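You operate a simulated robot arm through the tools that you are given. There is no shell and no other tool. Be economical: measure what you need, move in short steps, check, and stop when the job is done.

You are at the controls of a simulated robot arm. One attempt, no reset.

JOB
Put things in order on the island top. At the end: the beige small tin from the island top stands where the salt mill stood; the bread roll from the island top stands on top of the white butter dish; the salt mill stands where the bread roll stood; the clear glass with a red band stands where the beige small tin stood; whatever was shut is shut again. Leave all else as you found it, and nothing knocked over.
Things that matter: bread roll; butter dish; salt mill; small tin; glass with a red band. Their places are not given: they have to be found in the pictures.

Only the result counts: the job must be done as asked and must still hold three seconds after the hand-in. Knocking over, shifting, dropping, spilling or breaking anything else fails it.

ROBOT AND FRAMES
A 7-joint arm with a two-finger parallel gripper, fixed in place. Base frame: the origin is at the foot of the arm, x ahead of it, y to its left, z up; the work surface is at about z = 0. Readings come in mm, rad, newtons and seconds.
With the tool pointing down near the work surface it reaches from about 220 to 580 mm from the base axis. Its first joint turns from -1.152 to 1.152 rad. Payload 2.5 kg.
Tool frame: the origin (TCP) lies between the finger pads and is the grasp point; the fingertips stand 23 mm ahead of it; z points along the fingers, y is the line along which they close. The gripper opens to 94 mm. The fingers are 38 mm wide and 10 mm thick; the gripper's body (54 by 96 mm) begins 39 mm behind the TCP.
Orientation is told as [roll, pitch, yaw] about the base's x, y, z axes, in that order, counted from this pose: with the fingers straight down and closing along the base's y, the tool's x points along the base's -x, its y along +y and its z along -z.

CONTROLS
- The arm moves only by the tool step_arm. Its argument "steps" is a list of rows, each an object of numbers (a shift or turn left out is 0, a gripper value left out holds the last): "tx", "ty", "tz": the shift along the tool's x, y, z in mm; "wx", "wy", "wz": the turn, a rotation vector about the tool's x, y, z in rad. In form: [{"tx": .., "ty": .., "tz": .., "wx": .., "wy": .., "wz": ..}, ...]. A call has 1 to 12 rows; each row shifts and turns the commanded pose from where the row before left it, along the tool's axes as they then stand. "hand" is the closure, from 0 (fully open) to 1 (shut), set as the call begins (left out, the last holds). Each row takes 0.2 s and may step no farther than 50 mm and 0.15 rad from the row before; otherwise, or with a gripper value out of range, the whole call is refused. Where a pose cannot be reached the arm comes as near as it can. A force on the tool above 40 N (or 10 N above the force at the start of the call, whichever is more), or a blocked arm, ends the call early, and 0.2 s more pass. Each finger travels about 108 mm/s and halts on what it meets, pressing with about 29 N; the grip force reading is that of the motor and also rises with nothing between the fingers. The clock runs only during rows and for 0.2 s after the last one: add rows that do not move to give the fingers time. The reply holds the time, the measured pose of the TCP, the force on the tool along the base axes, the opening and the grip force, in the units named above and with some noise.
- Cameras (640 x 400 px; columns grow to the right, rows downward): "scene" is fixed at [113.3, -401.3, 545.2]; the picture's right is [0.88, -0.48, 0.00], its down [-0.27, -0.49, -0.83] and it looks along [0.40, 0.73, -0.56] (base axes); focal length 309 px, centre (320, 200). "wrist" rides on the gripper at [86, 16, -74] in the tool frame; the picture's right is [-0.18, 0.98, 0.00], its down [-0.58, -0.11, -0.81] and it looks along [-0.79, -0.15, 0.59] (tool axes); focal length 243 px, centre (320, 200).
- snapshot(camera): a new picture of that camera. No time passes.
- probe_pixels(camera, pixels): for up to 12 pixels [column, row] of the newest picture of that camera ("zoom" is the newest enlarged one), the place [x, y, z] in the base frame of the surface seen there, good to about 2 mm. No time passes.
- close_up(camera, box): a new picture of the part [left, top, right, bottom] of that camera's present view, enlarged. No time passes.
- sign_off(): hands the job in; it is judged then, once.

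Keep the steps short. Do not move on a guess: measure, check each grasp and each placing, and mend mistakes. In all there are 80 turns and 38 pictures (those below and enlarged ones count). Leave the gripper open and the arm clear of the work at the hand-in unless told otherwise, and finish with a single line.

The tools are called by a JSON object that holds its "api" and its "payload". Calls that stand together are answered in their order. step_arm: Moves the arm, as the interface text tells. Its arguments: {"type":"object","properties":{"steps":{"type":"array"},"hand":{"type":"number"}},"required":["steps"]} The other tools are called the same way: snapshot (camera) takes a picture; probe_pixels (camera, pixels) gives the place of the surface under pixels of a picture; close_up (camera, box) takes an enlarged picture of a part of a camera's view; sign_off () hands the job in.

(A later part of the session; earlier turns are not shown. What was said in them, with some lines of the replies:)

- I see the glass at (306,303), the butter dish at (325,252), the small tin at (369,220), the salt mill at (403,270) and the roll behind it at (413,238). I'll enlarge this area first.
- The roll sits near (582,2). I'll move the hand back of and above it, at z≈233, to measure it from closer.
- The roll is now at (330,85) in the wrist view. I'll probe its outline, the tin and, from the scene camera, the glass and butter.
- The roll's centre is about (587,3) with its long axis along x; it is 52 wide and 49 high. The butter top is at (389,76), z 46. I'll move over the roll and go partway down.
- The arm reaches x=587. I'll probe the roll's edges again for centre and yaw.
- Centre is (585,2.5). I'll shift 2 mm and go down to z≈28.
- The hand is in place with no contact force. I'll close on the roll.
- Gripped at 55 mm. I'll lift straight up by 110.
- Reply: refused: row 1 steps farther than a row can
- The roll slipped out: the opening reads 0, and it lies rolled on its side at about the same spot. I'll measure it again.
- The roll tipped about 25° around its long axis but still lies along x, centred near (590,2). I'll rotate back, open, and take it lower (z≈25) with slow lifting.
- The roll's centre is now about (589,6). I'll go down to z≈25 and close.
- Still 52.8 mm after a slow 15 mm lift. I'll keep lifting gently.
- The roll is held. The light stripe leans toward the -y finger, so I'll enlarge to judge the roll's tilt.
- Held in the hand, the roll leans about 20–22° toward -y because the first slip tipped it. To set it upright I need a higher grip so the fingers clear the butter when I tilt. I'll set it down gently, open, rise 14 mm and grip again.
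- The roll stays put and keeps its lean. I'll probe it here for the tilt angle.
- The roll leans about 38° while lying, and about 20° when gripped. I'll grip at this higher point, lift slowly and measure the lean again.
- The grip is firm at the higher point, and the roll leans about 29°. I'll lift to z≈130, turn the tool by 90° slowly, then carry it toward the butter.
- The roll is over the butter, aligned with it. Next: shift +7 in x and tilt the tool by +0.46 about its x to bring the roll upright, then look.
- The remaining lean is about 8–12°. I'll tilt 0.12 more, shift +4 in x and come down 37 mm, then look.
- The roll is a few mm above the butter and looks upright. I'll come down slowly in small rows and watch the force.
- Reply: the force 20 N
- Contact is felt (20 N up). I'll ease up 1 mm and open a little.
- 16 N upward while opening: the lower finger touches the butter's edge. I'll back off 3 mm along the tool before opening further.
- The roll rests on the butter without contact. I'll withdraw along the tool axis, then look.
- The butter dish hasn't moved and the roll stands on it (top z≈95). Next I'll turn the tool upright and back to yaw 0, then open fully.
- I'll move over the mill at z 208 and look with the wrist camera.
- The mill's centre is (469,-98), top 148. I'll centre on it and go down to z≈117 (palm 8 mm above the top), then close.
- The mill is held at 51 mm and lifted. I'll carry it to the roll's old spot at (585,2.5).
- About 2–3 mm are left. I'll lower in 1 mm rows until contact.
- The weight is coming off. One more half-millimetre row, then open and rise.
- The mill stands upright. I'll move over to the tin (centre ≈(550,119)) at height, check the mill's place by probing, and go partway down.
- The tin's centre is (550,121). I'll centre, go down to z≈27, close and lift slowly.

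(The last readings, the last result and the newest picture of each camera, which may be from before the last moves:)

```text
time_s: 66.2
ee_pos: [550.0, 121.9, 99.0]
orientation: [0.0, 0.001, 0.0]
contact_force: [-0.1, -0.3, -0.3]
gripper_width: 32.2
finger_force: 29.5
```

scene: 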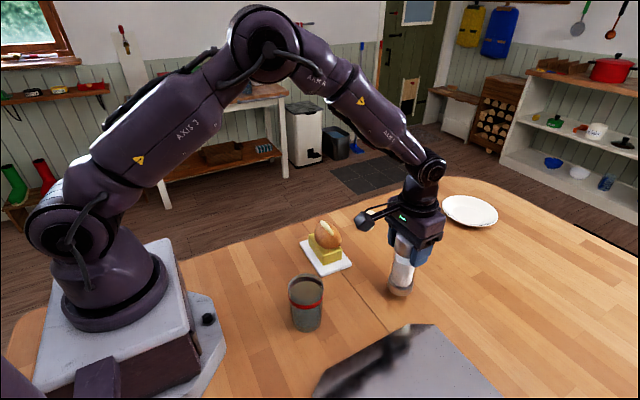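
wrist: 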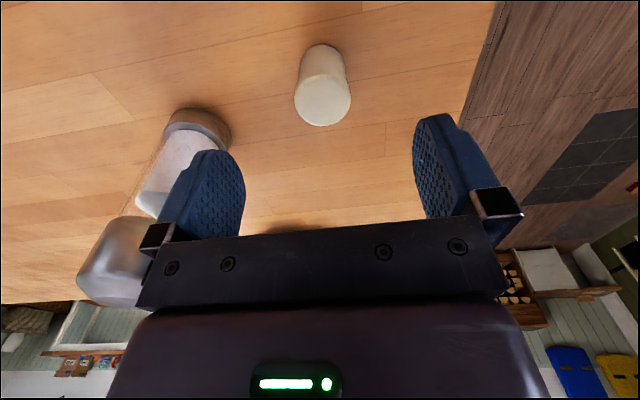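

Held at 32 mm. I'll carry the tin to the mill's old spot (469,-98), moving in x first.

{"api": "step_arm", "payload": {"steps": [{"tx": 8, "ty": -4}, {"tx": 15, "ty": -10}, {"tx": 15, "ty": -18}, {"tx": 13, "ty": -22}, {"tx": 10, "ty": -25}, {"tx": 8, "ty": -25}, {"tx": 6, "ty": -25}, {"tx": 4, "ty": -25}, {"tx": 2.5, "ty": -25}, {"ty": -20}, {"ty": -13}, {"ty": -7}]}}

{"api": "step_arm", "payload": {"steps": [{"tz": 6}, {"tz": 12}, {"tz": 15}, {"tz": 15}, {"tz": 10}, {"tz": 6}, {"tz": 3}, {}]}}

```text
time_s: 68.8
ee_pos: [468.8, -98.4, 98.7]
orientation: [0.001, -0.002, 0.001]
contact_force: [0.2, -0.4, -0.2]
gripper_width: 32.3
finger_force: 29.0
```

```text
time_s: 70.6
ee_pos: [467.1, -99.8, 31.7]
orientation: [0.0, 0.002, -0.001]
contact_force: [-0.4, 0.0, -0.5]
gripper_width: 32.4
finger_force: 29.2
```

{"api": "step_arm", "payload": {"steps": [{"tz": 1}, {"tz": 1}, {}]}}

{"api": "step_arm", "payload": {"steps": [{"tz": 1}, {}]}}

```text
time_s: 71.4
ee_pos: [468.4, -98.1, 30.4]
orientation: [-0.001, 0.002, 0.0]
contact_force: [-0.2, 0.4, -0.2]
gripper_width: 32.3
finger_force: 28.7
```

```text
time_s: 72.0
ee_pos: [467.6, -98.4, 27.8]
orientation: [0.001, 0.0, -0.001]
contact_force: [0.4, 0.3, 0.5]
gripper_width: 32.2
finger_force: 28.8
```

Still no clear contact, so I'll go down another half millimetre.

{"api": "step_arm", "payload": {"steps": [{"tz": 0.6}, {}]}}

```text
time_s: 72.6
ee_pos: [467.8, -97.5, 28.3]
orientation: [0.0, 0.001, 0.0]
contact_force: [-4.3, 0.7, 10.8]
gripper_width: 32.0
finger_force: 28.6
```

Contact. I'll release the tin, rise and travel to above the glass, then look.

{"api": "step_arm", "payload": {"steps": [{}, {}, {}, {"tz": -5}, {"tz": -30}, {"tz": -45}, {"tz": -45}, {"tz": -45}, {}], "hand": 0}}

{"api": "step_arm", "payload": {"steps": [{"tx": 30, "ty": 6}, {"tx": 45, "ty": 10}, {"tx": 45, "ty": 10}, {"tx": 40, "ty": 8}, {"tx": 20, "ty": 4}, {}]}}

{"api": "snapshot", "payload": {"camera": "wrist"}}

{"api": "snapshot", "payload": {"camera": "scene"}}

```text
time_s: 74.6
ee_pos: [470.2, -97.3, 199.2]
orientation: [0.002, 0.001, 0.0]
contact_force: [-1.0, -0.3, 0.0]
gripper_width: 94.1
finger_force: 0.1
```

```text
time_s: 76.0
ee_pos: [287.5, -59.3, 199.2]
orientation: [-0.001, 0.0, -0.001]
contact_force: [0.4, 0.4, -0.4]
gripper_width: 94.2
finger_force: 0.1
```

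```text
7 pictures are left
```

wrist: 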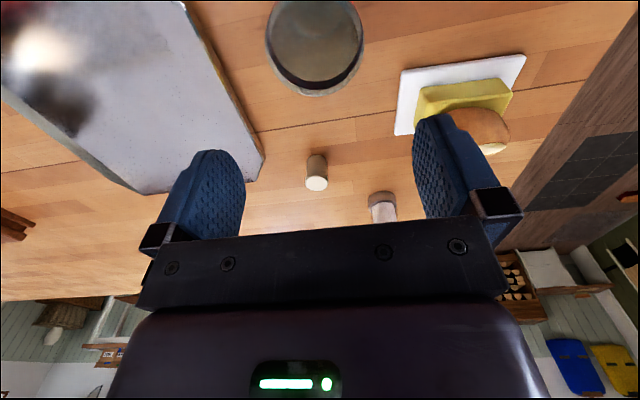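

```text
6 pictures are left
```

scene: 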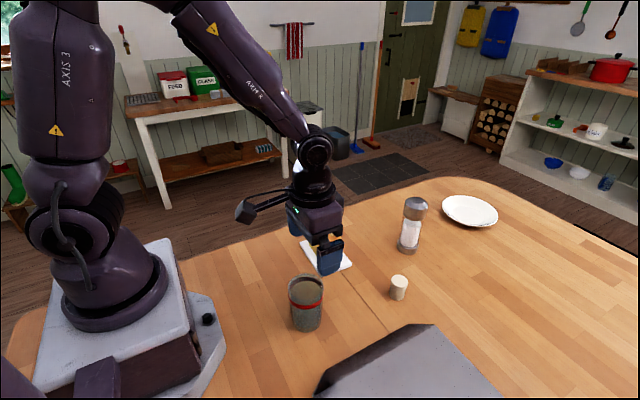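

The tin and mill stand upright. I'll probe the glass rim at (266,35), (363,40), (315,95) and the tin.

{"api": "probe_pixels", "payload": {"camera": "wrist", "pixels": [[266, 30], [267, 40], [363, 40], [362, 50], [315, 95], [314, 94], [300, 92], [335, 91], [279, 72], [355, 70], [364, 30], [314, 89]]}}

{"api": "probe_pixels", "payload": {"camera": "scene", "pixels": [[400, 280], [398, 297], [391, 285], [407, 286], [288, 286], [323, 286], [289, 290], [322, 290], [290, 300], [321, 300], [293, 322], [319, 324]]}}

```text
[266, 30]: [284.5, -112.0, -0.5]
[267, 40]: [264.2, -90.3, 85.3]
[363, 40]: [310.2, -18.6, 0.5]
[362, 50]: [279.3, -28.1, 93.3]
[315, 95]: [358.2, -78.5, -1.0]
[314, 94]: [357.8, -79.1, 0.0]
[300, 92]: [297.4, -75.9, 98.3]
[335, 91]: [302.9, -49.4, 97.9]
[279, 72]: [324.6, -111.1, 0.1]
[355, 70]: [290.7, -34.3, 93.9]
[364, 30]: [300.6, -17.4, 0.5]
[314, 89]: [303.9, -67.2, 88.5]
```

```text
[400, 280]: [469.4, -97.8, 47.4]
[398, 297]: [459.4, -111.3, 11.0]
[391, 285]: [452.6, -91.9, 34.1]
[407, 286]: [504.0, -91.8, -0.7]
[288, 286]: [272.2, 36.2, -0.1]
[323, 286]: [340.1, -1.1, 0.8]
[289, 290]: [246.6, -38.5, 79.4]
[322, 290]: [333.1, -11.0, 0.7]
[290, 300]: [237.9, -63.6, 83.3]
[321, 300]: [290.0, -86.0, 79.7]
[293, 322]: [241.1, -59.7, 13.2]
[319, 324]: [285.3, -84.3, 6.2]
```

The glass's centre is (271.5,-59), radius 32, rim at about z 100. I'll centre on it and go down to z≈68.

{"api": "step_arm", "payload": {"steps": [{"tx": 16.5}, {"tz": 35}, {"tz": 35}, {"tz": 30}, {"tz": 20}, {"tz": 11}, {}]}}

{"api": "close_up", "payload": {"camera": "scene", "box": [230, 200, 400, 350]}}

```text
time_s: 77.6
ee_pos: [271.1, -59.5, 66.6]
orientation: [0.0, -0.001, 0.001]
contact_force: [-0.3, 0.4, -0.4]
gripper_width: 94.3
finger_force: 0.1
```

```text
2.67 times, centred on (315, 275) of scene
```

zoom: 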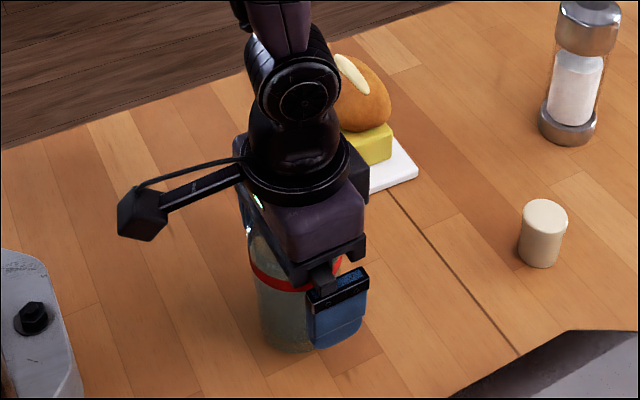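

The glass stands between the fingers with no contact. I'll close on it and lift slowly.

{"api": "step_arm", "payload": {"steps": [{}, {}, {}, {}], "hand": 1}}

{"api": "step_arm", "payload": {"steps": [{"tz": -2}, {"tz": -3}, {"tz": -4}, {"tz": -5}, {"tz": -5}, {"tz": -4}, {"tz": -2}, {}]}}

```text
time_s: 78.6
ee_pos: [272.8, -59.4, 67.2]
orientation: [0.0, -0.002, -0.001]
contact_force: [0.2, -0.4, 0.9]
gripper_width: 63.9
finger_force: 29.4
```

```text
time_s: 80.4
ee_pos: [271.3, -60.4, 92.7]
orientation: [0.001, 0.0, 0.002]
contact_force: [-0.3, 0.6, -1.8]
gripper_width: 64.1
finger_force: 29.0
```

Held at 64 mm. I'll raise to z≈185 so that it clears the roll (top 95).

{"api": "step_arm", "payload": {"steps": [{"tz": -5}, {"tz": -10}, {"tz": -14}, {"tz": -16}, {"tz": -16}, {"tz": -14}, {"tz": -10}, {"tz": -5}, {"tz": -2}, {}]}}

{"api": "step_arm", "payload": {"steps": [{"tx": -5, "ty": 3}, {"tx": -10, "ty": 7}, {"tx": -15, "ty": 10}, {"tx": -20, "ty": 13}, {"tx": -20, "ty": 13}, {"tx": -20, "ty": 13}, {"tx": -20, "ty": 13}, {"tx": -20, "ty": 13}, {"tx": -15, "ty": 10}, {"tx": -10, "ty": 7}, {"tx": -5, "ty": 3}, {}]}}

{"api": "step_arm", "payload": {"steps": [{"tx": -5, "ty": 3}, {"tx": -10, "ty": 6}, {"tx": -15, "ty": 10}, {"tx": -20, "ty": 13}, {"tx": -20, "ty": 13}, {"tx": -20, "ty": 13}, {"tx": -15, "ty": 9}, {"tx": -9, "ty": 5}, {"tx": -4, "ty": 3}, {}]}}

```text
time_s: 82.6
ee_pos: [271.6, -59.4, 183.8]
orientation: [0.001, 0.001, 0.0]
contact_force: [0.2, -0.5, -2.6]
gripper_width: 63.9
finger_force: 29.3
```

```text
time_s: 85.2
ee_pos: [430.9, 44.4, 182.9]
orientation: [-0.002, 0.0, 0.0]
contact_force: [0.1, 0.2, -2.5]
gripper_width: 64.2
finger_force: 29.0
```

```text
time_s: 87.4
ee_pos: [549.3, 120.0, 182.9]
orientation: [0.0, 0.0, 0.001]
contact_force: [-0.1, -0.8, -1.1]
gripper_width: 63.9
finger_force: 28.9
```

Above the tin's old spot. I'll lower 114 mm smoothly.

{"api": "step_arm", "payload": {"steps": [{"tz": 6, "ty": 1}, {"tz": 10}, {"tz": 14}, {"tz": 16}, {"tz": 16}, {"tz": 16}, {"tz": 14}, {"tz": 10}, {"tz": 7}, {"tz": 3}, {"tz": 2}, {}]}}

{"api": "step_arm", "payload": {"steps": [{"tz": 1}, {"tz": 1}, {}]}}

{"api": "step_arm", "payload": {"steps": [{"tz": 0.8}, {}]}}

```text
time_s: 90.0
ee_pos: [550.5, 121.8, 69.5]
orientation: [0.002, 0.001, -0.002]
contact_force: [-0.2, 0.3, -2.7]
gripper_width: 64.3
finger_force: 28.8
```

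```text
time_s: 90.8
ee_pos: [550.0, 121.8, 67.5]
orientation: [0.001, 0.001, 0.0]
contact_force: [0.6, 0.0, -2.6]
gripper_width: 64.2
finger_force: 29.2
```

```text
time_s: 91.4
ee_pos: [549.2, 121.7, 67.3]
orientation: [0.001, 0.0, 0.0]
contact_force: [-0.6, 1.1, -0.8]
gripper_width: 64.4
finger_force: 29.2
```

Nearly down. I'll go another 0.6 mm to be sure of contact.

{"api": "step_arm", "payload": {"steps": [{"tz": 0.6}, {}]}}

```text
time_s: 92.0
ee_pos: [550.2, 121.9, 67.1]
orientation: [0.001, 0.001, -0.001]
contact_force: [-2.9, -0.4, 6.4]
gripper_width: 64.3
finger_force: 29.4
```

Contact. I'll open, rise, and back away toward the base at height.

{"api": "step_arm", "payload": {"steps": [{}, {}, {}, {"tz": -4}, {"tz": -20}, {"tz": -40}, {"tz": -45}, {"tz": -45}, {}], "hand": 0}}

{"api": "step_arm", "payload": {"steps": [{"tx": 30, "tz": -30}, {"tx": 35, "tz": -30}, {"tx": 35, "ty": -25}, {"tx": 20, "ty": -35}, {"ty": -40}, {"ty": -35}, {}]}}

{"api": "snapshot", "payload": {"camera": "scene"}}

{"api": "close_up", "payload": {"camera": "scene", "box": [280, 180, 470, 310]}}

```text
time_s: 94.0
ee_pos: [550.7, 120.7, 222.2]
orientation: [-0.001, -0.001, -0.001]
contact_force: [0.4, -0.9, -0.4]
gripper_width: 94.0
finger_force: 0.0
```

```text
time_s: 95.6
ee_pos: [431.3, -15.9, 283.7]
orientation: [0.002, 0.0, 0.001]
contact_force: [0.2, 0.3, -0.3]
gripper_width: 94.1
finger_force: 0.0
```

```text
4 pictures are left
```

scene: 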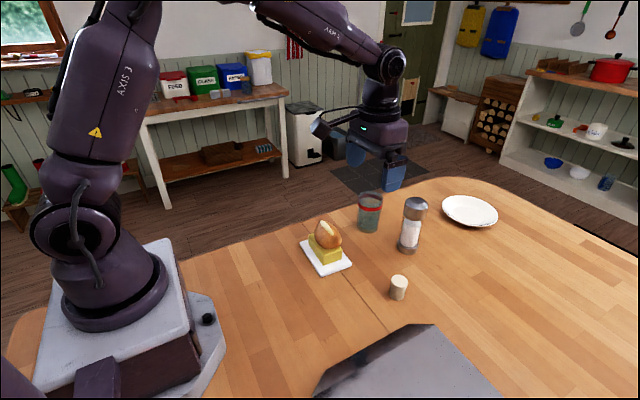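

```text
3.08 times, centred on (375, 245) of scene
```

zoom: 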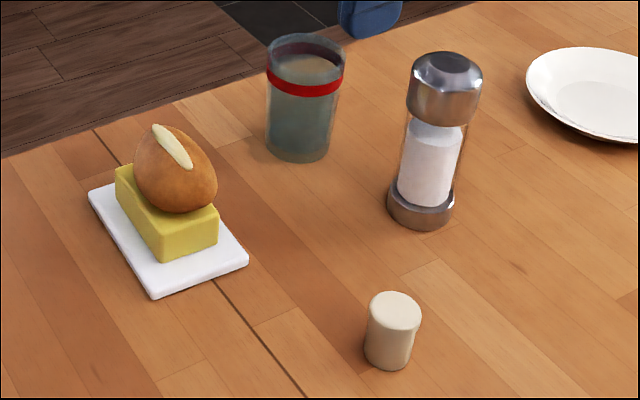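

Everything stands where it should. I'll check the roll's lean and the end positions once by probing.

{"api": "probe_pixels", "payload": {"camera": "zoom", "pixels": [[172, 145], [160, 130], [185, 162], [195, 140], [137, 165], [214, 185], [178, 208], [396, 308], [445, 65], [150, 245], [140, 150], [205, 160]]}}

```text
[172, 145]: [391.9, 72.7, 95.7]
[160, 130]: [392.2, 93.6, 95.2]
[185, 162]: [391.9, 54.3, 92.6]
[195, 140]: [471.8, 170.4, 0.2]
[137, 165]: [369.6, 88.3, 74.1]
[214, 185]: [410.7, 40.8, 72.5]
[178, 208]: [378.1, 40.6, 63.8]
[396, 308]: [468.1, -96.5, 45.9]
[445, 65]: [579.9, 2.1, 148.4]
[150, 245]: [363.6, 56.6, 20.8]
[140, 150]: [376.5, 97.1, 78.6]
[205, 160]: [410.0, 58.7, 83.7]
```

The roll's stripe is at its top (x≈392, z≈96), so it sits upright on the butter dish. Everything else is in place, the gripper is open and the arm is clear, so I'll hand in.

{"api": "sign_off", "payload": {}}

```text
The job is handed in.
```

The tin, mill, glass and roll all stand where the job asked, nothing was knocked over, and nothing on the island top had been shut; the roll slipped once at its own spot on the first lift and was set upright on the butter dish.
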